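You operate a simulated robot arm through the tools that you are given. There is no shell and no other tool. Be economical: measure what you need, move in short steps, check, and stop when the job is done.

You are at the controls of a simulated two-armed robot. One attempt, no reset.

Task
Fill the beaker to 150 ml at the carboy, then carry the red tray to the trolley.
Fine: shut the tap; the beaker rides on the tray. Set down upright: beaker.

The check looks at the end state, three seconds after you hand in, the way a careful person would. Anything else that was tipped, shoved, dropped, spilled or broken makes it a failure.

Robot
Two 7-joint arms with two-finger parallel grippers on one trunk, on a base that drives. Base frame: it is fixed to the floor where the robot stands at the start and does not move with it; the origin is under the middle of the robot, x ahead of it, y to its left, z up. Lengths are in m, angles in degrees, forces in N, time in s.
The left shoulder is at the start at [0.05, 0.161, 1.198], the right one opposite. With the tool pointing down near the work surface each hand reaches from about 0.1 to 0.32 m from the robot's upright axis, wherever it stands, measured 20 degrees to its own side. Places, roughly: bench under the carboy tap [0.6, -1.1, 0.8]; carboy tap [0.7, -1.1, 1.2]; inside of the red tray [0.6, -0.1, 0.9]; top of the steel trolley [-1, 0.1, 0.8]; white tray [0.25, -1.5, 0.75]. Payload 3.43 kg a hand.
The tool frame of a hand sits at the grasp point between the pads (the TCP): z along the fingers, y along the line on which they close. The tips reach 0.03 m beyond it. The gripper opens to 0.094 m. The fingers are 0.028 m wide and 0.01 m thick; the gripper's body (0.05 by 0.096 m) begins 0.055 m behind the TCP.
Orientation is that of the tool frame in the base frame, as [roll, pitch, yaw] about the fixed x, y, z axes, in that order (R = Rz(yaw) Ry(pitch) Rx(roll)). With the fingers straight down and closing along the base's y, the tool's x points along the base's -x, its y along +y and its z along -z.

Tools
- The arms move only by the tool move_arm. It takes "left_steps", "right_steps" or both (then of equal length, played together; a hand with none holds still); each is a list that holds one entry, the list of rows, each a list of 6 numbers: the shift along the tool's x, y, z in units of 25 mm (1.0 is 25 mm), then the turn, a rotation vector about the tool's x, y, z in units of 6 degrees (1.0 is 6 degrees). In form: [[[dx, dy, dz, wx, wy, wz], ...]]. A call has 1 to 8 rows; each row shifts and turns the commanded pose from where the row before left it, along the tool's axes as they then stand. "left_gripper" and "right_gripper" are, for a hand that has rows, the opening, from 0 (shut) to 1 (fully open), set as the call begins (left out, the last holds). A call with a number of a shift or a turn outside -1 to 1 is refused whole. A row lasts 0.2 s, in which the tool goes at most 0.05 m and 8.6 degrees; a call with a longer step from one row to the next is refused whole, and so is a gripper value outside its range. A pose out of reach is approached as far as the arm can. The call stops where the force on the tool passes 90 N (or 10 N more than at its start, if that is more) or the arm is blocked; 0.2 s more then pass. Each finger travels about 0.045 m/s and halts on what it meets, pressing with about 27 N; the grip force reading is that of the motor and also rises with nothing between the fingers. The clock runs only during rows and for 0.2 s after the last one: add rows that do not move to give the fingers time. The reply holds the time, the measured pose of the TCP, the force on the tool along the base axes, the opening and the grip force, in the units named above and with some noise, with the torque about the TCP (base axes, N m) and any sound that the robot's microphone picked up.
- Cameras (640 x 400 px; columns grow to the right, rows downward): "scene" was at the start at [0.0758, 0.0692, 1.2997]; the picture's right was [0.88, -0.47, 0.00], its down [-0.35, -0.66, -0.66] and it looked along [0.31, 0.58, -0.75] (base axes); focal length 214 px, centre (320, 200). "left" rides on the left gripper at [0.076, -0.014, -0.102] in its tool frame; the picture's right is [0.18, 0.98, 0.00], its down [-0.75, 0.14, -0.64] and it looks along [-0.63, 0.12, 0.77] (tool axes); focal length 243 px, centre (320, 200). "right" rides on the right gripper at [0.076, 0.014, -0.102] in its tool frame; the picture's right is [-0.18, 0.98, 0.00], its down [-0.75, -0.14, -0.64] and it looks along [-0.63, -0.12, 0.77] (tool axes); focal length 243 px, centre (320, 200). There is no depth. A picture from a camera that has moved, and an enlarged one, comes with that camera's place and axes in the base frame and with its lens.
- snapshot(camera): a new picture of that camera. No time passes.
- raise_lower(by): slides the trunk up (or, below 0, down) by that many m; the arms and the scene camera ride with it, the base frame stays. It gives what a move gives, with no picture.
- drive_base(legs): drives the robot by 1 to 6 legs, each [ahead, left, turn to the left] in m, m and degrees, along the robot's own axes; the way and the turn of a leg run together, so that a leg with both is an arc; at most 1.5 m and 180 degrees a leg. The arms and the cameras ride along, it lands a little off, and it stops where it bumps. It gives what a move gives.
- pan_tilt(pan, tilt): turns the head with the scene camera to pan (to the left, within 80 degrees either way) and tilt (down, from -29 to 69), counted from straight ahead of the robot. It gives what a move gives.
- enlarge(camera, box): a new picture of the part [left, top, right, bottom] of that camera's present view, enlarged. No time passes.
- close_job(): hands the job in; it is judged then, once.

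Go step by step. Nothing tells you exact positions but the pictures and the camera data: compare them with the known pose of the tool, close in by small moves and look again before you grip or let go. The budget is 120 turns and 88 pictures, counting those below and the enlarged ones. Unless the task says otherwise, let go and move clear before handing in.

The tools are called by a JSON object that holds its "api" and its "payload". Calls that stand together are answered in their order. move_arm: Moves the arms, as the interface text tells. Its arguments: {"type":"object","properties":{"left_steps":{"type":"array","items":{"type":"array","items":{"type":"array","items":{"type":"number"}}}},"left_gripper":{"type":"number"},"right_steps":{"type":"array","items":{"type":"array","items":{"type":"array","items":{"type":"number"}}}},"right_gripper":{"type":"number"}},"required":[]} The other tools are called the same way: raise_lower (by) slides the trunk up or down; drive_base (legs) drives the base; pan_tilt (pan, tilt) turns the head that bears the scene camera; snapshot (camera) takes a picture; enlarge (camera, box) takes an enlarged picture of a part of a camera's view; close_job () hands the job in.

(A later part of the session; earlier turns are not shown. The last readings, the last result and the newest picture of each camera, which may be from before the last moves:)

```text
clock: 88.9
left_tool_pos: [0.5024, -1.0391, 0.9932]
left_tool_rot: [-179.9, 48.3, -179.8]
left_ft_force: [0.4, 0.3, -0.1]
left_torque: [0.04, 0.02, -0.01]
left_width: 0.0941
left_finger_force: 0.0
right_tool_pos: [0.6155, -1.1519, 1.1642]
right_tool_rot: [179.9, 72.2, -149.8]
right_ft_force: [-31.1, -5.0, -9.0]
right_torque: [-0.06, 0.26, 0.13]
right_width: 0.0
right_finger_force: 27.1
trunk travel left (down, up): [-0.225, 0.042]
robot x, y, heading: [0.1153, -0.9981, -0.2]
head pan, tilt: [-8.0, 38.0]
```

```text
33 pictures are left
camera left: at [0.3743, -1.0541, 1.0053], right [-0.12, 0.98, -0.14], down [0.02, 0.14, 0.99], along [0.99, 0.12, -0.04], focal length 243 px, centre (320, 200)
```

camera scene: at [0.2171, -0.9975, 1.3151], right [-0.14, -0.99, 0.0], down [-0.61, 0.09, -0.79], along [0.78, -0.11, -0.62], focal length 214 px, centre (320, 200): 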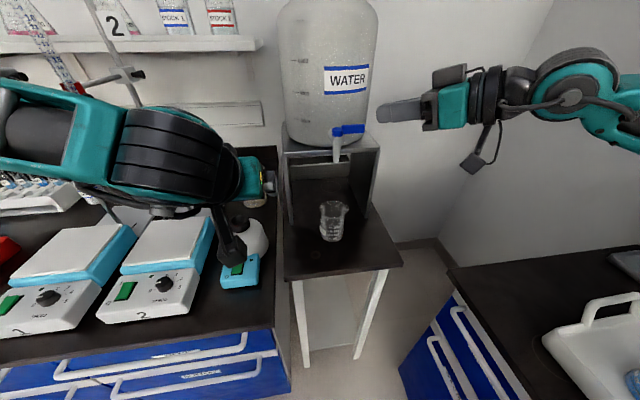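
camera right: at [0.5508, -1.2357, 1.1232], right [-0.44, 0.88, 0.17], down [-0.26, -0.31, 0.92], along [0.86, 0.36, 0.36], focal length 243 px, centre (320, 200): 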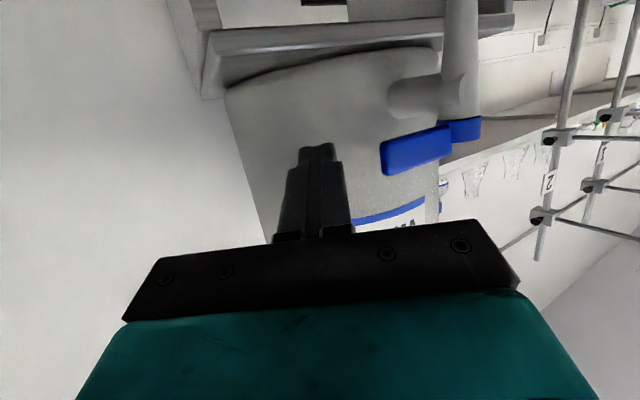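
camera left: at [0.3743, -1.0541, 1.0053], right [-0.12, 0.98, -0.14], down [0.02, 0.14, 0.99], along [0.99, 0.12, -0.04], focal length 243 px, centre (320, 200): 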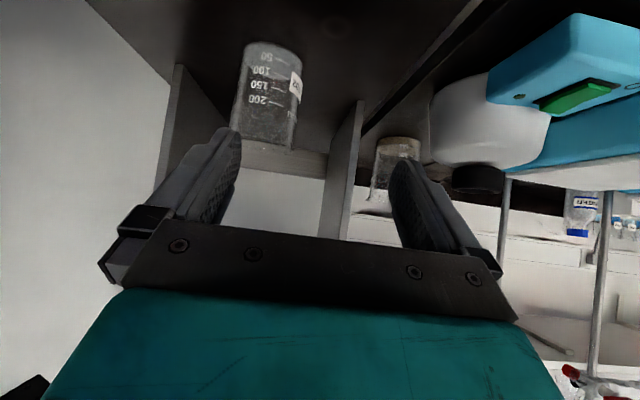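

{"api": "enlarge", "payload": {"camera": "left", "box": [215, 25, 325, 165]}}

```text
2.86 times, centred on (270, 95) of left
camera zoom: at [0.3743, -1.0541, 1.0053], right [-0.12, 0.98, -0.14], down [0.02, 0.14, 0.99], along [0.99, 0.12, -0.04], focal length 693 px, centre (463, 500)
```

zoom: 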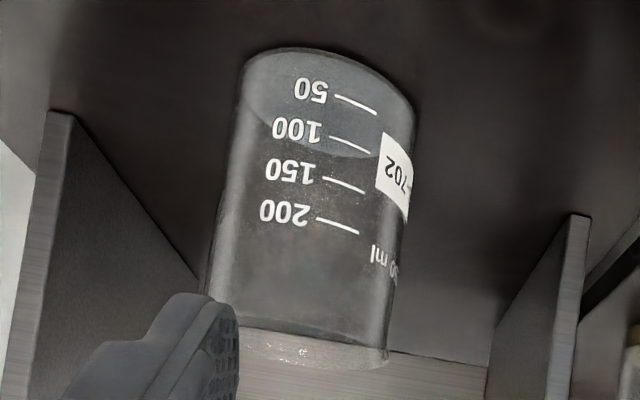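

There's only a few ml so far (slow trickle at that angle). I take the rod back round behind the lever.

{"api": "move_arm", "payload": {"right_steps": [[[0.31, 0.58, -0.956, 0, 0, 0], [0.143, -0.797, -0.438, 0, 0, 0], [0.143, -0.797, -0.438, 0, 0, 0], [-0.22, -0.76, 0.68, 0, 0, 0], [-0.22, -0.76, 0.68, 0, 0, 0], [-0.32, 0.09, 0.99, 0, 0, 0], [-0.107, 0.6, 0.33, 0, 0, 0], [-0.107, 0.6, 0.33, 0, 0, 0]]]}}

{"api": "move_arm", "payload": {"right_steps": [[[0.2, 0.55, -0.62, 0, 0, 0], [0.2, 0.55, -0.62, 0, 0, 0], [0, 0, 0, 0, 0, 0], [0, 0, 0, 0, 0, 0]]]}}

{"api": "enlarge", "payload": {"camera": "left", "box": [215, 25, 325, 165]}}

{"api": "enlarge", "payload": {"camera": "scene", "box": [280, 90, 420, 250]}}

```text
clock: 90.7
left_tool_pos: [0.5042, -1.039, 0.9929]
left_tool_rot: [180.0, 48.1, -179.9]
left_ft_force: [0.5, -0.1, -0.1]
left_torque: [-0.01, 0.02, 0.01]
left_width: 0.0942
left_finger_force: 0.0
right_tool_pos: [0.6617, -1.1656, 1.1633]
right_tool_rot: [179.9, 72.0, -150.1]
right_ft_force: [1.8, -4.1, 1.2]
right_torque: [0.03, 0.01, 0.08]
right_width: 0.0002
right_finger_force: 27.0
trunk travel left (down, up): [-0.225, 0.042]
robot x, y, heading: [0.1178, -0.9939, -0.3]
head pan, tilt: [-8.0, 38.0]
```

```text
clock: 91.7
left_tool_pos: [0.5046, -1.0383, 0.9925]
left_tool_rot: [-179.8, 48.1, -179.8]
left_ft_force: [0.2, -0.1, 0.0]
left_torque: [-0.03, -0.01, 0.01]
left_width: 0.0939
left_finger_force: 0.0
right_tool_pos: [0.6203, -1.1567, 1.163]
right_tool_rot: [180.0, 72.0, -149.9]
right_ft_force: [0.3, 0.4, -0.2]
right_torque: [0.0, -0.01, 0.0]
right_width: 0.0002
right_finger_force: 27.1
trunk travel left (down, up): [-0.225, 0.042]
robot x, y, heading: [0.1127, -0.9916, 0.0]
head pan, tilt: [-8.0, 38.0]
```

```text
2.86 times, centred on (270, 95) of left
camera zoom: at [0.377, -1.0533, 1.0047], right [-0.12, 0.98, -0.14], down [0.03, 0.14, 0.99], along [0.99, 0.12, -0.04], focal length 693 px, centre (463, 500)
```

zoom: 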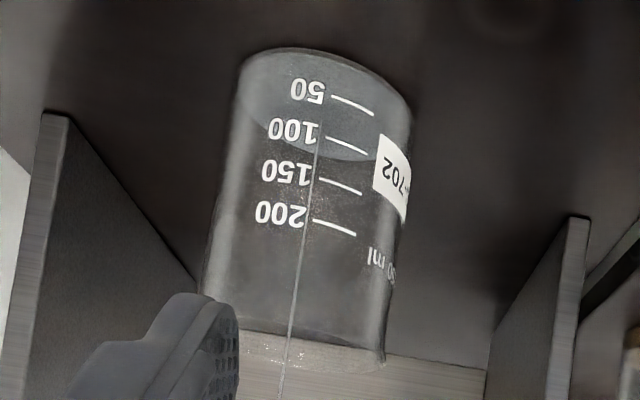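

```text
2.50 times, centred on (350, 170) of scene
camera zoom: at [0.2387, -1.0078, 1.3151], right [-0.14, -0.99, 0.0], down [-0.61, 0.09, -0.79], along [0.78, -0.11, -0.62], focal length 536 px, centre (245, 275)
```

zoom: 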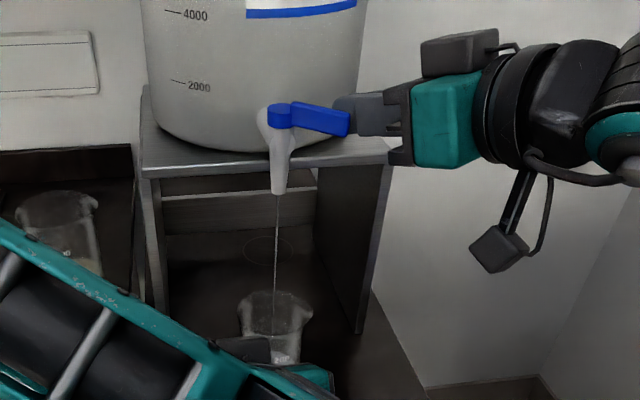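

Still a thin stream at ~25°. I open further to about 50–60° and hold for a second.

{"api": "move_arm", "payload": {"right_steps": [[[0.045, 0.485, -0.145, 0, 0, 0], [0.045, 0.485, -0.145, 0, 0, 0], [0, 0, 0, 0, 0, 0], [0, 0, 0, 0, 0, 0], [0, 0, 0, 0, 0, 0], [0, 0, 0, 0, 0, 0]]]}}

{"api": "enlarge", "payload": {"camera": "left", "box": [215, 25, 325, 165]}}

{"api": "enlarge", "payload": {"camera": "scene", "box": [280, 90, 420, 250]}}

```text
clock: 93.1
left_tool_pos: [0.5049, -1.039, 0.9927]
left_tool_rot: [-179.9, 48.0, -179.8]
left_ft_force: [-0.4, 0.1, 0.0]
left_torque: [0.0, 0.03, 0.0]
left_width: 0.0941
left_finger_force: 0.1
right_tool_pos: [0.6018, -1.1397, 1.1624]
right_tool_rot: [-180.0, 72.0, -149.9]
right_ft_force: [-0.2, -0.4, -0.3]
right_torque: [0.0, 0.01, 0.01]
right_width: 0.0001
right_finger_force: 27.1
trunk travel left (down, up): [-0.225, 0.042]
robot x, y, heading: [0.1128, -0.994, -0.0]
head pan, tilt: [-8.0, 38.0]
```

```text
2.86 times, centred on (270, 95) of left
camera zoom: at [0.3771, -1.0532, 1.0047], right [-0.12, 0.98, -0.14], down [0.03, 0.14, 0.99], along [0.99, 0.12, -0.04], focal length 693 px, centre (463, 500)
```

zoom: 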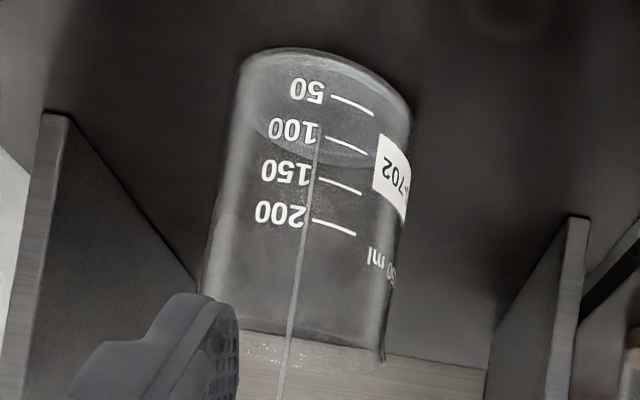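

```text
2.50 times, centred on (350, 170) of scene
camera zoom: at [0.2388, -1.0077, 1.3151], right [-0.14, -0.99, 0.0], down [-0.61, 0.09, -0.79], along [0.78, -0.11, -0.62], focal length 536 px, centre (245, 275)
```

zoom: 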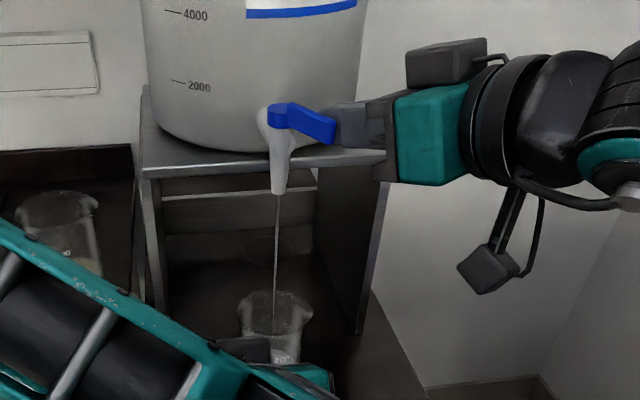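

The stream is a bit thicker; level is perhaps 10–15 ml. I hold for 1.8 s and measure again.

{"api": "move_arm", "payload": {"right_steps": [[[0, 0, 0, 0, 0, 0], [0, 0, 0, 0, 0, 0], [0, 0, 0, 0, 0, 0], [0, 0, 0, 0, 0, 0], [0, 0, 0, 0, 0, 0], [0, 0, 0, 0, 0, 0], [0, 0, 0, 0, 0, 0], [0, 0, 0, 0, 0, 0]]]}}

{"api": "move_arm", "payload": {"right_steps": [[[0, 0, 0, 0, 0, 0], [0, 0, 0, 0, 0, 0], [0, 0, 0, 0, 0, 0], [0, 0, 0, 0, 0, 0], [0, 0, 0, 0, 0, 0], [0, 0, 0, 0, 0, 0], [0, 0, 0, 0, 0, 0], [0, 0, 0, 0, 0, 0]]]}}

{"api": "enlarge", "payload": {"camera": "left", "box": [215, 25, 325, 165]}}

```text
clock: 94.9
left_tool_pos: [0.5036, -1.0386, 0.9922]
left_tool_rot: [-179.9, 48.1, -179.8]
left_ft_force: [0.1, 1.1, 0.2]
left_torque: [-0.01, 0.01, 0.01]
left_width: 0.0939
left_finger_force: 0.0
right_tool_pos: [0.6015, -1.1391, 1.1623]
right_tool_rot: [179.9, 72.0, -149.9]
right_ft_force: [0.5, 0.7, -0.2]
right_torque: [0.01, 0.03, 0.03]
right_width: 0.0
right_finger_force: 26.7
trunk travel left (down, up): [-0.225, 0.042]
robot x, y, heading: [0.1098, -0.9963, -0.1]
head pan, tilt: [-8.0, 38.0]
```

```text
clock: 96.7
left_tool_pos: [0.506, -1.0381, 0.9937]
left_tool_rot: [-179.9, 48.1, -179.8]
left_ft_force: [0.1, 0.0, 0.3]
left_torque: [-0.04, -0.04, 0.02]
left_width: 0.0942
left_finger_force: 0.0
right_tool_pos: [0.6, -1.1395, 1.1621]
right_tool_rot: [179.9, 72.1, -149.8]
right_ft_force: [-0.9, 0.0, 0.6]
right_torque: [0.04, 0.04, 0.0]
right_width: 0.0
right_finger_force: 27.5
trunk travel left (down, up): [-0.225, 0.042]
robot x, y, heading: [0.1122, -0.9948, -0.0]
head pan, tilt: [-8.0, 38.0]
```

```text
2.86 times, centred on (270, 95) of left
camera zoom: at [0.3771, -1.0532, 1.0047], right [-0.12, 0.98, -0.14], down [0.03, 0.14, 0.99], along [0.99, 0.12, -0.04], focal length 693 px, centre (463, 500)
```

zoom: 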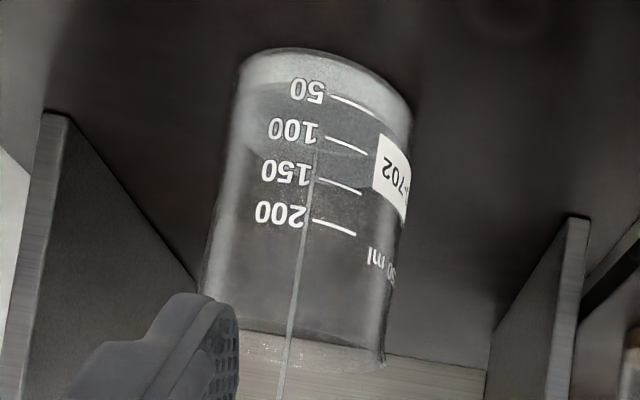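

Level is about 40 ml, so the rate is ~7–8 ml/s. I hold about 7 s more and check.

{"api": "move_arm", "payload": {"right_steps": [[[0, 0, 0, 0, 0, 0], [0, 0, 0, 0, 0, 0], [0, 0, 0, 0, 0, 0], [0, 0, 0, 0, 0, 0], [0, 0, 0, 0, 0, 0], [0, 0, 0, 0, 0, 0], [0, 0, 0, 0, 0, 0], [0, 0, 0, 0, 0, 0]]]}}

{"api": "move_arm", "payload": {"right_steps": [[[0, 0, 0, 0, 0, 0], [0, 0, 0, 0, 0, 0], [0, 0, 0, 0, 0, 0], [0, 0, 0, 0, 0, 0], [0, 0, 0, 0, 0, 0], [0, 0, 0, 0, 0, 0], [0, 0, 0, 0, 0, 0], [0, 0, 0, 0, 0, 0]]]}}

{"api": "move_arm", "payload": {"right_steps": [[[0, 0, 0, 0, 0, 0], [0, 0, 0, 0, 0, 0], [0, 0, 0, 0, 0, 0], [0, 0, 0, 0, 0, 0], [0, 0, 0, 0, 0, 0], [0, 0, 0, 0, 0, 0], [0, 0, 0, 0, 0, 0], [0, 0, 0, 0, 0, 0]]]}}

{"api": "move_arm", "payload": {"right_steps": [[[0, 0, 0, 0, 0, 0], [0, 0, 0, 0, 0, 0], [0, 0, 0, 0, 0, 0], [0, 0, 0, 0, 0, 0], [0, 0, 0, 0, 0, 0], [0, 0, 0, 0, 0, 0], [0, 0, 0, 0, 0, 0], [0, 0, 0, 0, 0, 0]]]}}

{"api": "enlarge", "payload": {"camera": "left", "box": [215, 25, 325, 165]}}

```text
clock: 98.5
left_tool_pos: [0.5048, -1.0387, 0.993]
left_tool_rot: [-179.8, 48.1, -179.8]
left_ft_force: [0.2, 0.6, 0.0]
left_torque: [0.04, 0.0, -0.01]
left_width: 0.0941
left_finger_force: 0.0
right_tool_pos: [0.6013, -1.1399, 1.1627]
right_tool_rot: [-180.0, 72.0, -149.9]
right_ft_force: [0.6, -0.6, -0.8]
right_torque: [-0.03, 0.01, -0.01]
right_width: 0.0
right_finger_force: 27.2
trunk travel left (down, up): [-0.225, 0.042]
robot x, y, heading: [0.1166, -0.9944, -0.1]
head pan, tilt: [-8.0, 38.0]
```

```text
clock: 100.3
left_tool_pos: [0.5041, -1.039, 0.992]
left_tool_rot: [-179.8, 48.1, -179.8]
left_ft_force: [-0.4, 0.3, -0.1]
left_torque: [0.03, 0.01, 0.03]
left_width: 0.0941
left_finger_force: 0.1
right_tool_pos: [0.601, -1.1398, 1.162]
right_tool_rot: [179.9, 71.9, -150.0]
right_ft_force: [-0.3, 0.5, -0.3]
right_torque: [-0.02, 0.01, 0.04]
right_width: 0.0
right_finger_force: 27.3
trunk travel left (down, up): [-0.225, 0.042]
robot x, y, heading: [0.1157, -0.9992, -0.1]
head pan, tilt: [-8.0, 38.0]
```

```text
clock: 102.1
left_tool_pos: [0.5037, -1.0393, 0.9928]
left_tool_rot: [-180.0, 48.1, -179.8]
left_ft_force: [0.5, 1.1, -0.5]
left_torque: [0.04, 0.0, -0.02]
left_width: 0.0941
left_finger_force: 0.1
right_tool_pos: [0.6014, -1.1406, 1.1631]
right_tool_rot: [180.0, 72.0, -149.9]
right_ft_force: [-0.9, 0.1, -0.1]
right_torque: [-0.02, 0.0, 0.01]
right_width: 0.0
right_finger_force: 27.1
trunk travel left (down, up): [-0.225, 0.042]
robot x, y, heading: [0.1144, -0.9954, -0.1]
head pan, tilt: [-8.0, 38.0]
```

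```text
clock: 103.9
left_tool_pos: [0.506, -1.039, 0.9925]
left_tool_rot: [-179.9, 48.1, -179.8]
left_ft_force: [-0.6, -0.5, -0.5]
left_torque: [-0.02, -0.01, 0.01]
left_width: 0.0942
left_finger_force: 0.0
right_tool_pos: [0.6018, -1.1389, 1.1629]
right_tool_rot: [180.0, 72.0, -150.0]
right_ft_force: [0.5, 0.5, 0.6]
right_torque: [-0.01, -0.01, 0.02]
right_width: 0.0
right_finger_force: 26.5
trunk travel left (down, up): [-0.225, 0.042]
robot x, y, heading: [0.1085, -0.9957, 0.1]
head pan, tilt: [-8.0, 38.0]
```

```text
2.86 times, centred on (270, 95) of left
camera zoom: at [0.3771, -1.0532, 1.0047], right [-0.12, 0.98, -0.14], down [0.03, 0.14, 0.99], along [0.99, 0.12, -0.04], focal length 693 px, centre (463, 500)
```

zoom: 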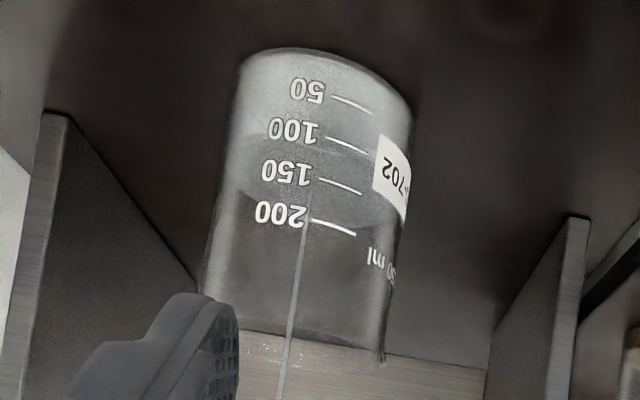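

By the marks geometry the level is ≈107 ml. I hold 1.8 s more and read again.

{"api": "move_arm", "payload": {"right_steps": [[[0, 0, 0, 0, 0, 0], [0, 0, 0, 0, 0, 0], [0, 0, 0, 0, 0, 0], [0, 0, 0, 0, 0, 0], [0, 0, 0, 0, 0, 0], [0, 0, 0, 0, 0, 0], [0, 0, 0, 0, 0, 0], [0, 0, 0, 0, 0, 0]]]}}

{"api": "enlarge", "payload": {"camera": "left", "box": [230, 30, 310, 130]}}

```text
clock: 105.7
left_tool_pos: [0.5039, -1.0383, 0.9939]
left_tool_rot: [-180.0, 48.1, -179.8]
left_ft_force: [0.0, 0.4, 0.2]
left_torque: [0.02, -0.01, 0.01]
left_width: 0.0939
left_finger_force: 0.0
right_tool_pos: [0.6014, -1.1397, 1.1636]
right_tool_rot: [180.0, 72.1, -149.9]
right_ft_force: [-0.2, 0.0, -0.4]
right_torque: [0.02, 0.0, 0.01]
right_width: 0.0002
right_finger_force: 26.8
trunk travel left (down, up): [-0.225, 0.042]
robot x, y, heading: [0.1143, -0.9938, 0.2]
head pan, tilt: [-8.0, 38.0]
```

```text
4.00 times, centred on (270, 80) of left
camera zoom: at [0.3771, -1.0532, 1.0047], right [-0.12, 0.98, -0.14], down [0.03, 0.14, 0.99], along [0.99, 0.12, -0.04], focal length 970 px, centre (520, 680)
```

zoom: 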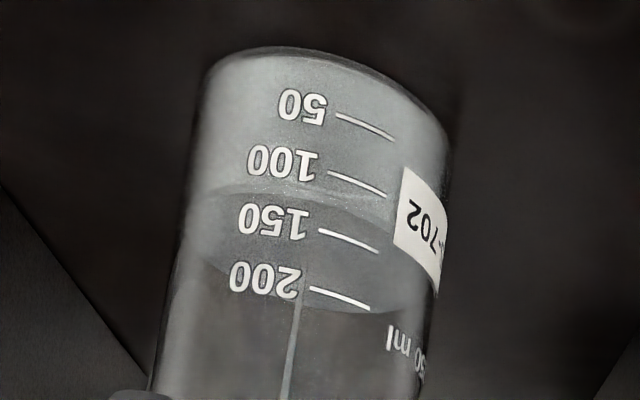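

Level ≈120 ml, rate ≈7.5 ml/s. One more 1.8 s hold and a reading before closing.

{"api": "move_arm", "payload": {"right_steps": [[[0, 0, 0, 0, 0, 0], [0, 0, 0, 0, 0, 0], [0, 0, 0, 0, 0, 0], [0, 0, 0, 0, 0, 0], [0, 0, 0, 0, 0, 0], [0, 0, 0, 0, 0, 0], [0, 0, 0, 0, 0, 0], [0, 0, 0, 0, 0, 0]]]}}

{"api": "enlarge", "payload": {"camera": "left", "box": [230, 30, 310, 130]}}

{"api": "enlarge", "payload": {"camera": "scene", "box": [310, 100, 390, 160]}}

```text
clock: 107.5
left_tool_pos: [0.5043, -1.0382, 0.9936]
left_tool_rot: [-179.9, 48.0, -179.8]
left_ft_force: [0.6, -0.1, 0.1]
left_torque: [0.02, -0.01, 0.0]
left_width: 0.0939
left_finger_force: 0.1
right_tool_pos: [0.601, -1.1395, 1.1615]
right_tool_rot: [-180.0, 72.1, -149.9]
right_ft_force: [-0.7, -0.3, -0.1]
right_torque: [-0.01, 0.01, -0.01]
right_width: 0.0001
right_finger_force: 27.4
trunk travel left (down, up): [-0.225, 0.042]
robot x, y, heading: [0.1149, -0.9981, -0.3]
head pan, tilt: [-8.0, 38.0]
```

```text
4.00 times, centred on (270, 80) of left
camera zoom: at [0.3771, -1.0532, 1.0047], right [-0.12, 0.98, -0.14], down [0.03, 0.14, 0.99], along [0.99, 0.12, -0.04], focal length 970 px, centre (520, 680)
```

zoom: 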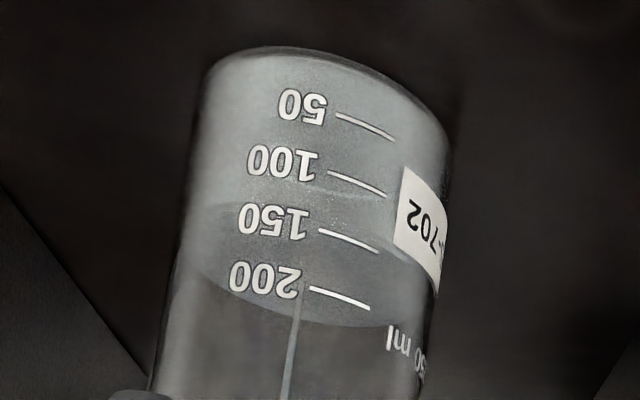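

```text
6.67 times, centred on (350, 130) of scene
camera zoom: at [0.2388, -1.0077, 1.3151], right [-0.14, -0.99, 0.0], down [-0.61, 0.09, -0.79], along [0.78, -0.11, -0.62], focal length 1430 px, centre (120, 667)
```

zoom: 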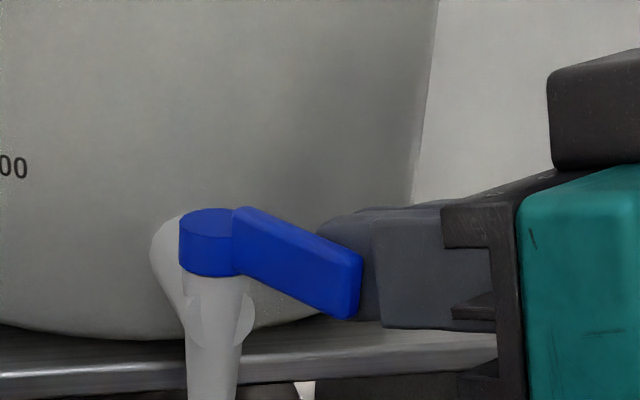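

Reading ≈134 ml at ≈7 ml/s, lever ≈60° open. I hold 0.8 s more, then run the closing sequence while the left hand moves out of the way.

{"api": "move_arm", "payload": {"right_steps": [[[0, 0, 0, 0, 0, 0], [0, 0, 0, 0, 0, 0], [0, 0, 0, 0, 0, 0]]]}}

{"api": "move_arm", "payload": {"right_steps": [[[0.31, 0, -0.955, 0, 0, 0], [0.31, 0, -0.955, 0, 0, 0], [0, 1, 0, 0, 0, 0], [0, 0.6, 0, 0, 0, 0], [-0.31, 0, 0.955, 0, 0, 0], [-0.17, -0.5, 0.52, 0, 0, 0], [-0.03, -0.94, 0.1, 0, 0, 0], [-0.22, -0.87, 0.67, 0, 0, 0]]], "left_steps": [[[-0.5, 0.6, -0.45, 0, 0, 0], [-0.5, 0.6, -0.45, 0, 0, 0], [-0.5, 0.6, -0.45, 0, 0, 0], [-0.5, 0.6, -0.45, 0, 0, 0], [-0.5, 0.6, -0.45, 0, 0, 0], [-0.5, 0.6, -0.45, 0, 0, 0], [-0.5, 0.6, -0.45, 0, 0, 0], [-0.5, 0.6, -0.45, 0, 0, 0]]]}}

{"api": "enlarge", "payload": {"camera": "scene", "box": [280, 90, 420, 250]}}

```text
clock: 108.3
left_tool_pos: [0.506, -1.0386, 0.9938]
left_tool_rot: [-179.9, 48.2, -179.8]
left_ft_force: [0.1, 0.1, 0.1]
left_torque: [0.0, 0.01, 0.0]
left_width: 0.0938
left_finger_force: 0.0
right_tool_pos: [0.6008, -1.1393, 1.162]
right_tool_rot: [-180.0, 72.0, -149.9]
right_ft_force: [0.5, 0.0, -0.1]
right_torque: [0.03, -0.01, 0.0]
right_width: 0.0
right_finger_force: 27.2
trunk travel left (down, up): [-0.225, 0.042]
robot x, y, heading: [0.1128, -0.9935, -0.1]
head pan, tilt: [-8.0, 38.0]
```

```text
clock: 110.1
left_tool_pos: [0.5035, -0.917, 1.1298]
left_tool_rot: [-180.0, 48.3, -179.9]
left_ft_force: [-1.0, 0.6, -0.2]
left_torque: [-0.01, 0.02, -0.02]
left_width: 0.094
left_finger_force: 0.0
right_tool_pos: [0.6156, -1.146, 1.1654]
right_tool_rot: [179.8, 71.9, -149.8]
right_ft_force: [-31.4, -2.4, -5.2]
right_torque: [-0.04, 0.09, 0.17]
right_width: 0.0
right_finger_force: 27.1
right hand out of reach, approached as far as the arm can: row 4
trunk travel left (down, up): [-0.225, 0.042]
robot x, y, heading: [0.114, -0.994, 0.1]
head pan, tilt: [-8.0, 38.0]
```

```text
2.50 times, centred on (350, 170) of scene
camera zoom: at [0.2339, -1.0076, 1.3155], right [-0.14, -0.99, 0.0], down [-0.61, 0.09, -0.79], along [0.78, -0.11, -0.61], focal length 536 px, centre (245, 275)
```

zoom: 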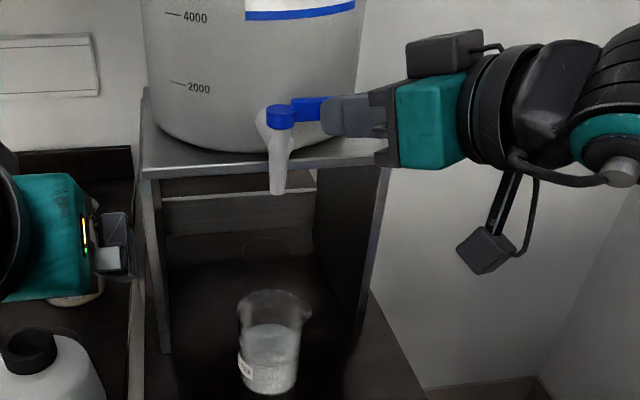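

The tap is shut again. I read the level from the head camera.

{"api": "enlarge", "payload": {"camera": "scene", "box": [325, 195, 375, 250]}}

```text
7.27 times, centred on (350, 222) of scene
camera zoom: at [0.2339, -1.0076, 1.3155], right [-0.14, -0.99, 0.0], down [-0.61, 0.09, -0.79], along [0.78, -0.11, -0.61], focal length 1560 px, centre (102, 36)
```

zoom: 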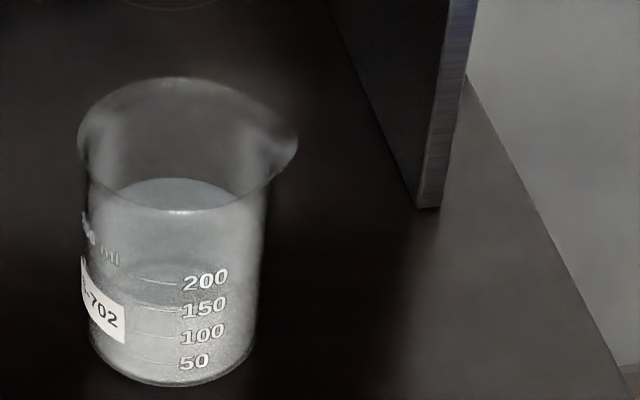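

Reading ≈153 ml, within a few ml of 150. I withdraw the right hand straight back from the lever, up and to the right, clear of the tap.

{"api": "move_arm", "payload": {"right_steps": [[[0.31, 0.58, -0.956, 0, 0, 0], [0, 0, -1, 0, 0, 0], [0, 0, -1, 0, 0, 0], [0, -0.5, -1, 0, 0, 0], [0, -0.5, -1, 0, 0, 0]]]}}

{"api": "move_arm", "payload": {"left_steps": [[[0, -1, 0, 0, 0, 0], [0.3, -1, 0, 0, 0, 0], [0.66, -1, 0.25, 0, 0, 0], [0.9, -1, 0.45, 0, 0, 0], [0.9, -1, 0.45, 0, 0, 0], [0.9, -1, 0.45, 0, 0, 0], [0.4, -0.96, 0.2, 0, 0, 0]]]}}

{"api": "snapshot", "payload": {"camera": "left"}}

{"api": "enlarge", "payload": {"camera": "scene", "box": [280, 60, 480, 200]}}

```text
clock: 111.3
left_tool_pos: [0.5069, -0.9188, 1.1302]
left_tool_rot: [-179.9, 48.0, -179.9]
left_ft_force: [0.2, -0.7, 0.0]
left_torque: [-0.01, 0.01, 0.0]
left_width: 0.0939
left_finger_force: 0.2
right_tool_pos: [0.5222, -1.2187, 1.1925]
right_tool_rot: [-180.0, 72.0, -149.8]
right_ft_force: [-0.4, -0.1, 0.4]
right_torque: [-0.01, 0.02, 0.01]
right_width: 0.0
right_finger_force: 27.0
trunk travel left (down, up): [-0.225, 0.042]
robot x, y, heading: [0.1151, -0.9949, -0.3]
head pan, tilt: [-8.0, 38.0]
```

```text
clock: 112.9
left_tool_pos: [0.4701, -1.093, 1.022]
left_tool_rot: [-179.9, 48.1, -179.9]
left_ft_force: [-1.0, 0.8, 1.2]
left_torque: [0.01, 0.0, 0.01]
left_width: 0.0938
left_finger_force: 0.1
right_tool_pos: [0.5245, -1.2182, 1.1935]
right_tool_rot: [180.0, 72.0, -149.9]
right_ft_force: [-0.3, 1.3, -0.6]
right_torque: [-0.01, 0.0, -0.03]
right_width: 0.0
right_finger_force: 27.0
trunk travel left (down, up): [-0.225, 0.042]
robot x, y, heading: [0.1103, -0.9984, -0.5]
head pan, tilt: [-8.0, 38.0]
```

```text
20 pictures are left
camera left: at [0.3418, -1.108, 1.0348], right [-0.13, 0.98, -0.14], down [0.03, 0.14, 0.99], along [0.99, 0.12, -0.04], focal length 243 px, centre (320, 200)
```

left: 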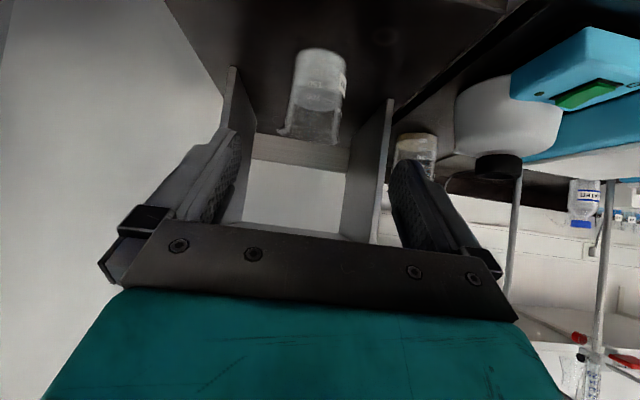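

```text
2.86 times, centred on (380, 130) of scene
camera zoom: at [0.2387, -1.0082, 1.3151], right [-0.14, -0.99, 0.0], down [-0.61, 0.09, -0.79], along [0.78, -0.11, -0.62], focal length 613 px, centre (149, 400)
```

zoom: 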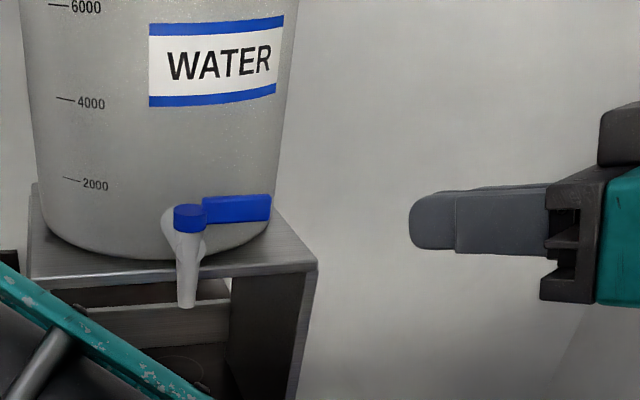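

The lever is back in its shut position. I move the left hand in along the earlier approach line and check level and centring.

{"api": "move_arm", "payload": {"left_steps": [[[-0.297, -0.01, 1, 0, 0, 0], [-0.297, -0.01, 1, 0, 0, 0], [-0.297, -0.01, 1, 0, 0, 0], [-0.297, -0.01, 1, 0, 0, 0]]], "left_gripper": 1}}

{"api": "enlarge", "payload": {"camera": "left", "box": [220, 0, 420, 200]}}

```text
clock: 113.9
left_tool_pos: [0.5669, -1.0922, 0.9775]
left_tool_rot: [-179.9, 48.1, -179.8]
left_ft_force: [-0.2, -0.4, -0.4]
left_torque: [0.01, 0.02, 0.03]
left_width: 0.0939
left_finger_force: 0.0
right_tool_pos: [0.5247, -1.2187, 1.1932]
right_tool_rot: [-180.0, 72.0, -149.9]
right_ft_force: [0.1, -0.9, 0.3]
right_torque: [-0.01, 0.0, 0.04]
right_width: 0.0
right_finger_force: 26.8
trunk travel left (down, up): [-0.225, 0.042]
robot x, y, heading: [0.1141, -0.9936, -0.2]
head pan, tilt: [-8.0, 38.0]
```

```text
2.00 times, centred on (320, 100) of left
camera zoom: at [0.4391, -1.1073, 0.9898], right [-0.12, 0.98, -0.14], down [0.03, 0.14, 0.99], along [0.99, 0.12, -0.04], focal length 485 px, centre (320, 400)
```

zoom: 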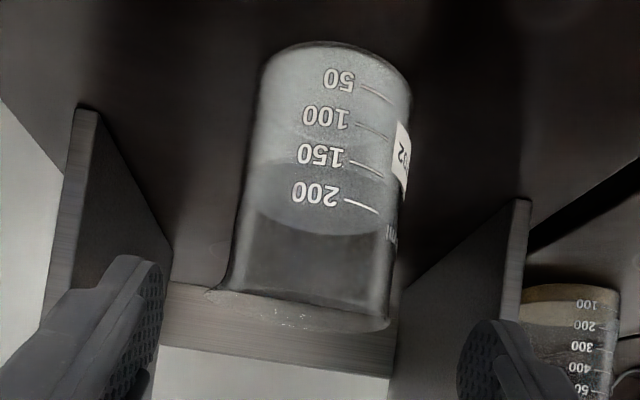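

{"api": "enlarge", "payload": {"camera": "left", "box": [280, 60, 350, 125]}}

```text
6.15 times, centred on (315, 92) of left
camera zoom: at [0.4391, -1.1073, 0.9898], right [-0.12, 0.98, -0.14], down [0.03, 0.14, 0.99], along [0.99, 0.12, -0.04], focal length 1493 px, centre (351, 862)
```

zoom: 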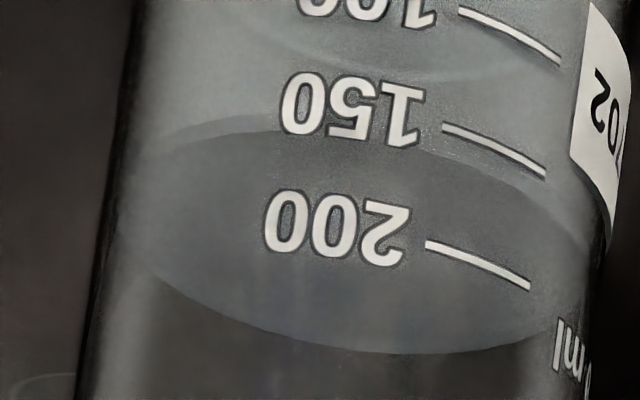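

The surface sits a hair above the 150 line (≈153 ml allowing for parallax) – good. Now I go in and regrip.

{"api": "move_arm", "payload": {"left_steps": [[[0, -0.02, 0.9, 0, 0, 0], [0, -0.02, 0.9, 0, 0, 0], [0, -0.02, 0.9, 0, 0, 0], [0, -0.02, 0.75, 0, 0, 0]]], "left_gripper": 1}}

{"api": "move_arm", "payload": {"left_steps": [[[0, 0, 0, 0, 0, 0], [0, 0, 0, 0, 0, 0], [0, 0, 0, 0, 0, 0], [0, 0, 0, 0, 0, 0], [0, 0, 0, 0, 0, 0]]], "left_gripper": 0.5}}

```text
clock: 114.9
left_tool_pos: [0.6301, -1.0938, 0.9201]
left_tool_rot: [-179.9, 48.1, -179.9]
left_ft_force: [0.6, -0.6, -0.6]
left_torque: [0.0, 0.03, 0.02]
left_width: 0.0939
left_finger_force: 0.1
right_tool_pos: [0.525, -1.2187, 1.1937]
right_tool_rot: [180.0, 72.1, -149.9]
right_ft_force: [-0.6, -1.2, 0.5]
right_torque: [0.0, 0.03, 0.01]
right_width: 0.0001
right_finger_force: 26.7
trunk travel left (down, up): [-0.225, 0.042]
robot x, y, heading: [0.1156, -0.9953, -0.4]
head pan, tilt: [-8.0, 38.0]
```

```text
clock: 116.1
left_tool_pos: [0.6292, -1.0926, 0.9207]
left_tool_rot: [-179.9, 48.1, -179.8]
left_ft_force: [0.3, 0.6, -0.4]
left_torque: [0.03, 0.0, -0.06]
left_width: 0.0705
left_finger_force: 27.3
right_tool_pos: [0.5235, -1.2188, 1.193]
right_tool_rot: [-180.0, 72.0, -149.9]
right_ft_force: [-0.4, 0.0, -0.2]
right_torque: [0.0, 0.02, 0.0]
right_width: 0.0
right_finger_force: 26.7
trunk travel left (down, up): [-0.225, 0.042]
robot x, y, heading: [0.114, -0.9929, -0.1]
head pan, tilt: [-8.0, 38.0]
```

Gripped. I lift 4 cm gently and back away.

{"api": "move_arm", "payload": {"left_steps": [[[-0.15, 0, -0.13, 0, 0, 0], [-0.3, 0, -0.27, 0, 0, 0], [-0.3, 0, -0.27, 0, 0, 0], [-0.3, 0, -0.27, 0, 0, 0], [-0.15, 0, -0.13, 0, 0, 0]]]}}

{"api": "drive_base", "payload": {"legs": [[-0.15, 0, 0], [-0.15, 0, 0]]}}

{"api": "move_arm", "payload": {"left_steps": [[[-0.35, 0.5, -0.31, 0, 0, 0], [-0.35, 0.8, -0.31, 0, 0, 0], [-0.35, 0.8, -0.31, 0, 0, 0], [-0.35, 0.8, -0.31, 0, 0, 0], [-0.35, 0.8, -0.31, 0, 0, 0], [-0.35, 0.8, -0.31, 0, 0, 0], [-0.35, 0.8, -0.31, 0, 0, 0], [-0.35, 0.5, -0.31, 0, 0, 0]]]}}

{"api": "pan_tilt", "payload": {"pan": 8, "tilt": 48}}

{"api": "snapshot", "payload": {"camera": "scene"}}

```text
clock: 117.3
left_tool_pos: [0.6306, -1.0931, 0.9608]
left_tool_rot: [-180.0, 48.1, -179.9]
left_ft_force: [-1.2, -0.5, -1.6]
left_torque: [0.0, 0.05, 0.01]
left_width: 0.0705
left_finger_force: 26.6
right_tool_pos: [0.5246, -1.2189, 1.1938]
right_tool_rot: [-180.0, 72.0, -149.8]
right_ft_force: [-0.2, -1.0, 1.4]
right_torque: [0.01, 0.0, 0.01]
right_width: 0.0
right_finger_force: 26.5
trunk travel left (down, up): [-0.225, 0.042]
robot x, y, heading: [0.1175, -0.9914, -0.0]
head pan, tilt: [-8.0, 38.0]
```

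```text
clock: 119.7
left_tool_pos: [0.3298, -1.0926, 0.9608]
left_tool_rot: [-179.9, 48.1, -179.8]
left_ft_force: [-0.7, 1.4, -2.4]
left_torque: [0.01, 0.03, 0.0]
left_width: 0.0705
left_finger_force: 26.8
right_tool_pos: [0.2228, -1.2189, 1.193]
right_tool_rot: [180.0, 72.0, -149.8]
right_ft_force: [-0.1, -0.6, -0.4]
right_torque: [0.03, 0.01, 0.0]
right_width: 0.0
right_finger_force: 26.9
trunk travel left (down, up): [-0.225, 0.042]
robot x, y, heading: [-0.1881, -0.9991, 0.1]
head pan, tilt: [-8.0, 38.0]
```

```text
clock: 121.5
left_tool_pos: [0.3313, -0.9471, 1.056]
left_tool_rot: [-179.9, 47.9, -179.8]
left_ft_force: [-0.2, -0.3, -3.5]
left_torque: [0.0, 0.06, -0.02]
left_width: 0.0705
left_finger_force: 26.9
right_tool_pos: [0.2241, -1.2169, 1.1921]
right_tool_rot: [180.0, 72.0, -149.7]
right_ft_force: [0.4, 0.6, -0.6]
right_torque: [0.01, 0.01, 0.0]
right_width: 0.0
right_finger_force: 27.2
trunk travel left (down, up): [-0.225, 0.042]
robot x, y, heading: [-0.1858, -0.9965, 0.2]
head pan, tilt: [-8.0, 38.0]
```

```text
clock: 122.2
left_tool_pos: [0.3303, -0.9483, 1.0543]
left_tool_rot: [-180.0, 48.1, -179.8]
left_ft_force: [0.6, -0.1, -1.9]
left_torque: [0.0, 0.06, -0.04]
left_width: 0.0704
left_finger_force: 27.2
right_tool_pos: [0.2245, -1.2189, 1.1928]
right_tool_rot: [-179.9, 72.0, -149.9]
right_ft_force: [-0.1, -0.1, -0.2]
right_torque: [-0.02, -0.03, 0.0]
right_width: 0.0
right_finger_force: 26.9
trunk travel left (down, up): [-0.225, 0.042]
robot x, y, heading: [-0.1848, -0.9969, -0.3]
head pan, tilt: [8.0, 48.0]
```

```text
16 pictures are left
camera scene: at [-0.0687, -0.9845, 1.3007], right [0.14, -0.99, 0.0], down [-0.74, -0.1, -0.67], along [0.66, 0.09, -0.74], focal length 214 px, centre (320, 200)
```

scene: 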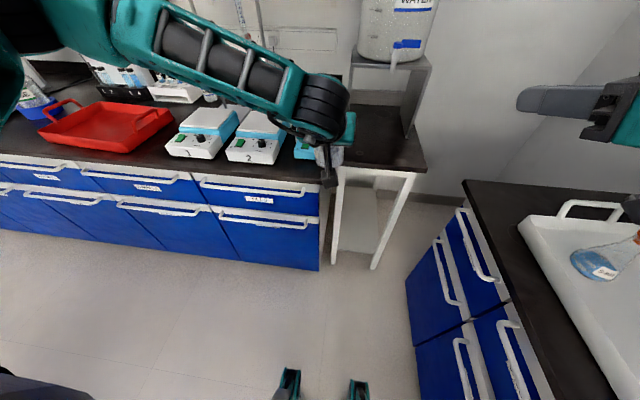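

The spill-free lift worked. I drive back to the tray: left 0.84 m, then forward.

{"api": "drive_base", "payload": {"legs": [[0, 0.84, 0], [0.29, 0, 0]]}}

{"api": "move_arm", "payload": {"left_steps": [[[0.46, 0.65, -0.5, 0, 0, 0], [0.46, 0.65, -0.5, 0, 0, 0], [0.46, 0.65, -0.5, 0, 0, 0]]]}}

{"api": "snapshot", "payload": {"camera": "scene"}}

```text
clock: 131.5
left_tool_pos: [0.6327, -0.1312, 1.0539]
left_tool_rot: [-179.9, 48.0, 179.7]
left_ft_force: [0.4, 0.0, -2.3]
left_torque: [0.01, 0.05, 0.01]
left_width: 0.0706
left_finger_force: 27.1
right_tool_pos: [0.5232, -0.3994, 1.193]
right_tool_rot: [179.9, 72.0, -150.3]
right_ft_force: [0.6, -0.3, -0.7]
right_torque: [0.03, -0.02, 0.02]
right_width: 0.0
right_finger_force: 26.8
trunk travel left (down, up): [-0.225, 0.042]
robot x, y, heading: [0.1149, -0.1732, -0.4]
head pan, tilt: [8.0, 48.0]
```

```text
clock: 132.3
left_tool_pos: [0.5822, -0.0813, 1.0524]
left_tool_rot: [-179.9, 48.0, 179.9]
left_ft_force: [0.4, 0.1, -2.1]
left_torque: [-0.04, 0.02, 0.04]
left_width: 0.0707
left_finger_force: 26.6
right_tool_pos: [0.5217, -0.399, 1.1934]
right_tool_rot: [-179.9, 72.0, -150.3]
right_ft_force: [0.2, 0.1, 0.4]
right_torque: [0.01, -0.02, -0.04]
right_width: 0.0001
right_finger_force: 26.8
trunk travel left (down, up): [-0.225, 0.042]
robot x, y, heading: [0.1184, -0.1715, -0.6]
head pan, tilt: [8.0, 48.0]
```

```text
15 pictures are left
camera scene: at [0.2319, -0.163, 1.3007], right [0.13, -0.99, 0.0], down [-0.74, -0.1, -0.67], along [0.66, 0.09, -0.74], focal length 214 px, centre (320, 200)
```

scene: 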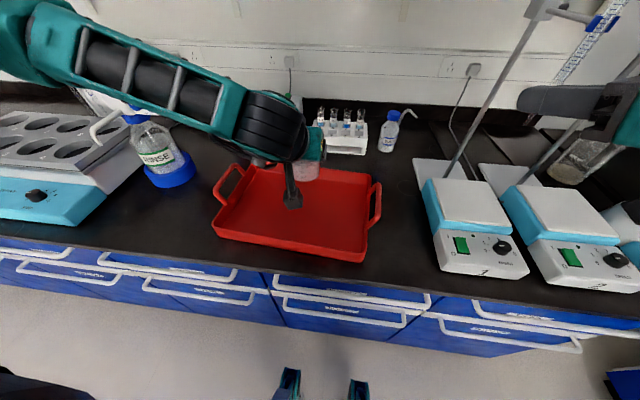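

I lower the beaker toward the tray's middle, stopping ~1.5 cm above the floor.

{"api": "move_arm", "payload": {"left_steps": [[[0.688, 0.16, 0.576, 0, 0, 0], [0.688, 0.16, 0.576, 0, 0, 0], [0.688, 0.16, 0.576, 0, 0, 0], [0.688, 0.16, 0.576, 0, 0, 0], [0.688, 0.16, 0.576, 0, 0, 0]]]}}

{"api": "move_arm", "payload": {"left_steps": [[[0.12, 0, 0.107, 0, 0, 0], [0.12, 0, 0.107, 0, 0, 0]]]}}

{"api": "move_arm", "payload": {"left_steps": [[[0.06, 0, 0.053, 0, 0, 0]]]}}

{"api": "move_arm", "payload": {"left_steps": [[[0.06, 0, 0.053, 0, 0, 0]]]}}

```text
clock: 133.5
left_tool_pos: [0.5775, -0.0626, 0.943]
left_tool_rot: [-179.9, 48.1, 179.7]
left_ft_force: [0.3, -0.3, -1.9]
left_torque: [0.02, 0.02, 0.0]
left_width: 0.0703
left_finger_force: 27.0
right_tool_pos: [0.5221, -0.3987, 1.1934]
right_tool_rot: [180.0, 72.0, -150.4]
right_ft_force: [-0.1, 0.3, -0.5]
right_torque: [0.01, -0.01, 0.02]
right_width: 0.0001
right_finger_force: 27.1
trunk travel left (down, up): [-0.225, 0.042]
robot x, y, heading: [0.1137, -0.1735, -0.4]
head pan, tilt: [8.0, 48.0]
```

```text
clock: 134.1
left_tool_pos: [0.5776, -0.0618, 0.9349]
left_tool_rot: [-179.8, 48.1, 179.6]
left_ft_force: [0.0, 0.1, -2.5]
left_torque: [0.0, 0.01, -0.02]
left_width: 0.0706
left_finger_force: 27.0
right_tool_pos: [0.5232, -0.3989, 1.1924]
right_tool_rot: [179.9, 72.1, -150.4]
right_ft_force: [-0.2, -0.1, 0.0]
right_torque: [0.0, -0.05, -0.02]
right_width: 0.0001
right_finger_force: 27.3
trunk travel left (down, up): [-0.225, 0.042]
robot x, y, heading: [0.1164, -0.1764, -0.5]
head pan, tilt: [8.0, 48.0]
```

```text
clock: 134.5
left_tool_pos: [0.5799, -0.0607, 0.9327]
left_tool_rot: [-179.9, 48.1, 179.7]
left_ft_force: [0.1, 0.8, -2.6]
left_torque: [0.01, 0.01, -0.01]
left_width: 0.0703
left_finger_force: 27.1
right_tool_pos: [0.522, -0.399, 1.193]
right_tool_rot: [180.0, 72.1, -150.4]
right_ft_force: [-0.8, -0.1, -0.5]
right_torque: [-0.01, -0.04, -0.01]
right_width: 0.0001
right_finger_force: 26.2
trunk travel left (down, up): [-0.225, 0.042]
robot x, y, heading: [0.1162, -0.1721, -0.7]
head pan, tilt: [8.0, 48.0]
```

```text
clock: 134.9
left_tool_pos: [0.5778, -0.0623, 0.9296]
left_tool_rot: [-179.9, 48.1, 179.9]
left_ft_force: [-0.3, 0.1, -2.5]
left_torque: [0.0, 0.01, 0.01]
left_width: 0.0703
left_finger_force: 26.9
right_tool_pos: [0.5223, -0.3992, 1.1923]
right_tool_rot: [-180.0, 72.0, -150.4]
right_ft_force: [0.6, 0.0, -0.1]
right_torque: [0.0, 0.01, 0.02]
right_width: 0.0004
right_finger_force: 27.3
trunk travel left (down, up): [-0.225, 0.042]
robot x, y, heading: [0.1159, -0.1674, -0.3]
head pan, tilt: [8.0, 48.0]
```

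{"api": "move_arm", "payload": {"left_steps": [[[0.06, 0, 0.053, 0, 0, 0]]]}}

{"api": "move_arm", "payload": {"left_steps": [[[0.06, 0, 0.053, 0, 0, 0]]]}}

{"api": "move_arm", "payload": {"left_steps": [[[0.045, 0, 0.04, 0, 0, 0]]]}}

```text
clock: 135.3
left_tool_pos: [0.5773, -0.0613, 0.9278]
left_tool_rot: [-180.0, 48.1, 179.6]
left_ft_force: [-0.3, 0.0, -2.1]
left_torque: [-0.02, 0.01, -0.01]
left_width: 0.0705
left_finger_force: 26.9
right_tool_pos: [0.5223, -0.3995, 1.1938]
right_tool_rot: [180.0, 72.1, -150.3]
right_ft_force: [-0.7, 0.7, 0.5]
right_torque: [0.0, 0.01, -0.01]
right_width: 0.0
right_finger_force: 27.2
trunk travel left (down, up): [-0.225, 0.042]
robot x, y, heading: [0.1113, -0.1734, -0.4]
head pan, tilt: [8.0, 48.0]
```

```text
clock: 135.7
left_tool_pos: [0.5775, -0.0617, 0.925]
left_tool_rot: [-179.9, 48.2, 179.7]
left_ft_force: [-1.1, 1.1, -1.9]
left_torque: [0.03, 0.03, -0.02]
left_width: 0.0704
left_finger_force: 27.7
right_tool_pos: [0.5221, -0.4, 1.193]
right_tool_rot: [-180.0, 72.0, -150.4]
right_ft_force: [0.5, -0.9, 0.0]
right_torque: [0.0, -0.03, 0.01]
right_width: 0.0
right_finger_force: 26.8
trunk travel left (down, up): [-0.225, 0.042]
robot x, y, heading: [0.1145, -0.1737, -0.6]
head pan, tilt: [8.0, 48.0]
```

```text
clock: 136.1
left_tool_pos: [0.5776, -0.0631, 0.9252]
left_tool_rot: [-180.0, 48.2, 179.8]
left_ft_force: [-1.6, 0.1, 2.6]
left_torque: [0.08, 0.08, 0.05]
left_width: 0.0704
left_finger_force: 27.0
right_tool_pos: [0.5216, -0.3991, 1.1938]
right_tool_rot: [179.9, 72.0, -150.3]
right_ft_force: [-0.6, -0.4, -0.2]
right_torque: [0.03, 0.01, -0.01]
right_width: 0.0002
right_finger_force: 26.3
trunk travel left (down, up): [-0.225, 0.042]
robot x, y, heading: [0.1163, -0.1769, -0.4]
head pan, tilt: [8.0, 48.0]
```

Light contact with the tray floor. I open and withdraw along the fingers.

{"api": "move_arm", "payload": {"left_steps": [[[0, 0, 0, 0, 0, 0], [0, 0, 0, 0, 0, 0], [0, 0, 0, 0, 0, 0], [0, 0, 0, 0, 0, 0]]], "left_gripper": 1}}

{"api": "move_arm", "payload": {"left_steps": [[[0, 0, -0.8, 0, 0, 0], [0, 0, -1, 0, 0, 0], [0, 0, -1, 0, 0, 0], [-0.5, 0, -1, 0, 0, 0], [-0.7, 0.6, -0.6, 0, 0, 0], [-0.7, 1, -0.6, 0, 0, 0], [-0.7, 1, -0.6, 0, 0, 0], [-0.7, 1, -0.6, 0, 0, 0]]], "left_gripper": 1}}

{"api": "move_arm", "payload": {"left_steps": [[[-0.3, 1, 0.33, 0, 0, 0], [-0.3, 1, 0.33, 0, 0, 0], [-0.3, 1, 0.33, 0, 0, 0]]], "left_gripper": 0.6}}

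{"api": "enlarge", "payload": {"camera": "scene", "box": [195, 145, 405, 275]}}

```text
clock: 137.1
left_tool_pos: [0.5776, -0.0619, 0.9252]
left_tool_rot: [-179.9, 48.1, 179.6]
left_ft_force: [0.5, -0.2, 1.1]
left_torque: [0.0, -0.04, -0.01]
left_width: 0.094
left_finger_force: 0.1
right_tool_pos: [0.5228, -0.3991, 1.1931]
right_tool_rot: [-180.0, 72.0, -150.4]
right_ft_force: [-1.2, 0.1, -0.1]
right_torque: [-0.02, -0.04, -0.01]
right_width: 0.0002
right_finger_force: 26.8
trunk travel left (down, up): [-0.225, 0.042]
robot x, y, heading: [0.1157, -0.1738, -0.3]
head pan, tilt: [8.0, 48.0]
```

```text
clock: 138.9
left_tool_pos: [0.5298, 0.0268, 1.0898]
left_tool_rot: [-179.8, 48.0, 179.7]
left_ft_force: [-0.2, -0.4, -0.5]
left_torque: [0.01, 0.01, -0.02]
left_width: 0.094
left_finger_force: 0.0
left hand out of reach, approached as far as the arm can: row 7, 8
right_tool_pos: [0.5223, -0.399, 1.1935]
right_tool_rot: [-179.9, 72.0, -150.3]
right_ft_force: [0.3, 0.1, -0.5]
right_torque: [-0.01, 0.01, -0.03]
right_width: 0.0
right_finger_force: 26.9
trunk travel left (down, up): [-0.225, 0.042]
robot x, y, heading: [0.1174, -0.1721, -0.5]
head pan, tilt: [8.0, 48.0]
```

```text
clock: 139.7
left_tool_pos: [0.5644, 0.0998, 1.0906]
left_tool_rot: [-179.9, 48.0, 179.6]
left_ft_force: [0.0, 1.0, 1.0]
left_torque: [-0.03, 0.0, 0.01]
left_width: 0.0566
left_finger_force: 0.0
right_tool_pos: [0.5216, -0.3977, 1.1935]
right_tool_rot: [-179.8, 72.0, -150.4]
right_ft_force: [0.4, -0.3, 0.1]
right_torque: [-0.03, 0.03, -0.01]
right_width: 0.0
right_finger_force: 26.8
trunk travel left (down, up): [-0.225, 0.042]
robot x, y, heading: [0.115, -0.1736, -0.4]
head pan, tilt: [8.0, 48.0]
```

```text
3.05 times, centred on (300, 210) of scene
camera zoom: at [0.2318, -0.1631, 1.3007], right [0.13, -0.99, 0.0], down [-0.74, -0.1, -0.67], along [0.66, 0.09, -0.74], focal length 654 px, centre (381, 170)
```

zoom: 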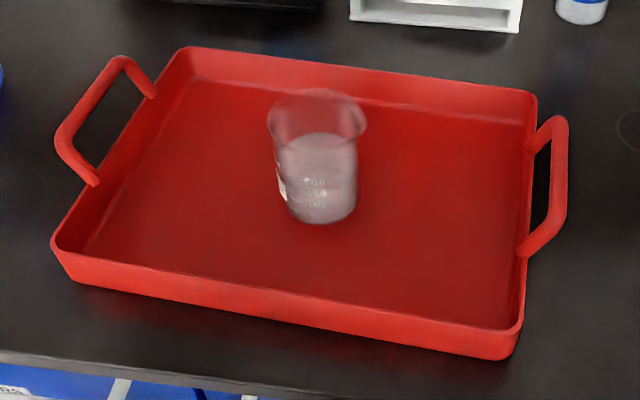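

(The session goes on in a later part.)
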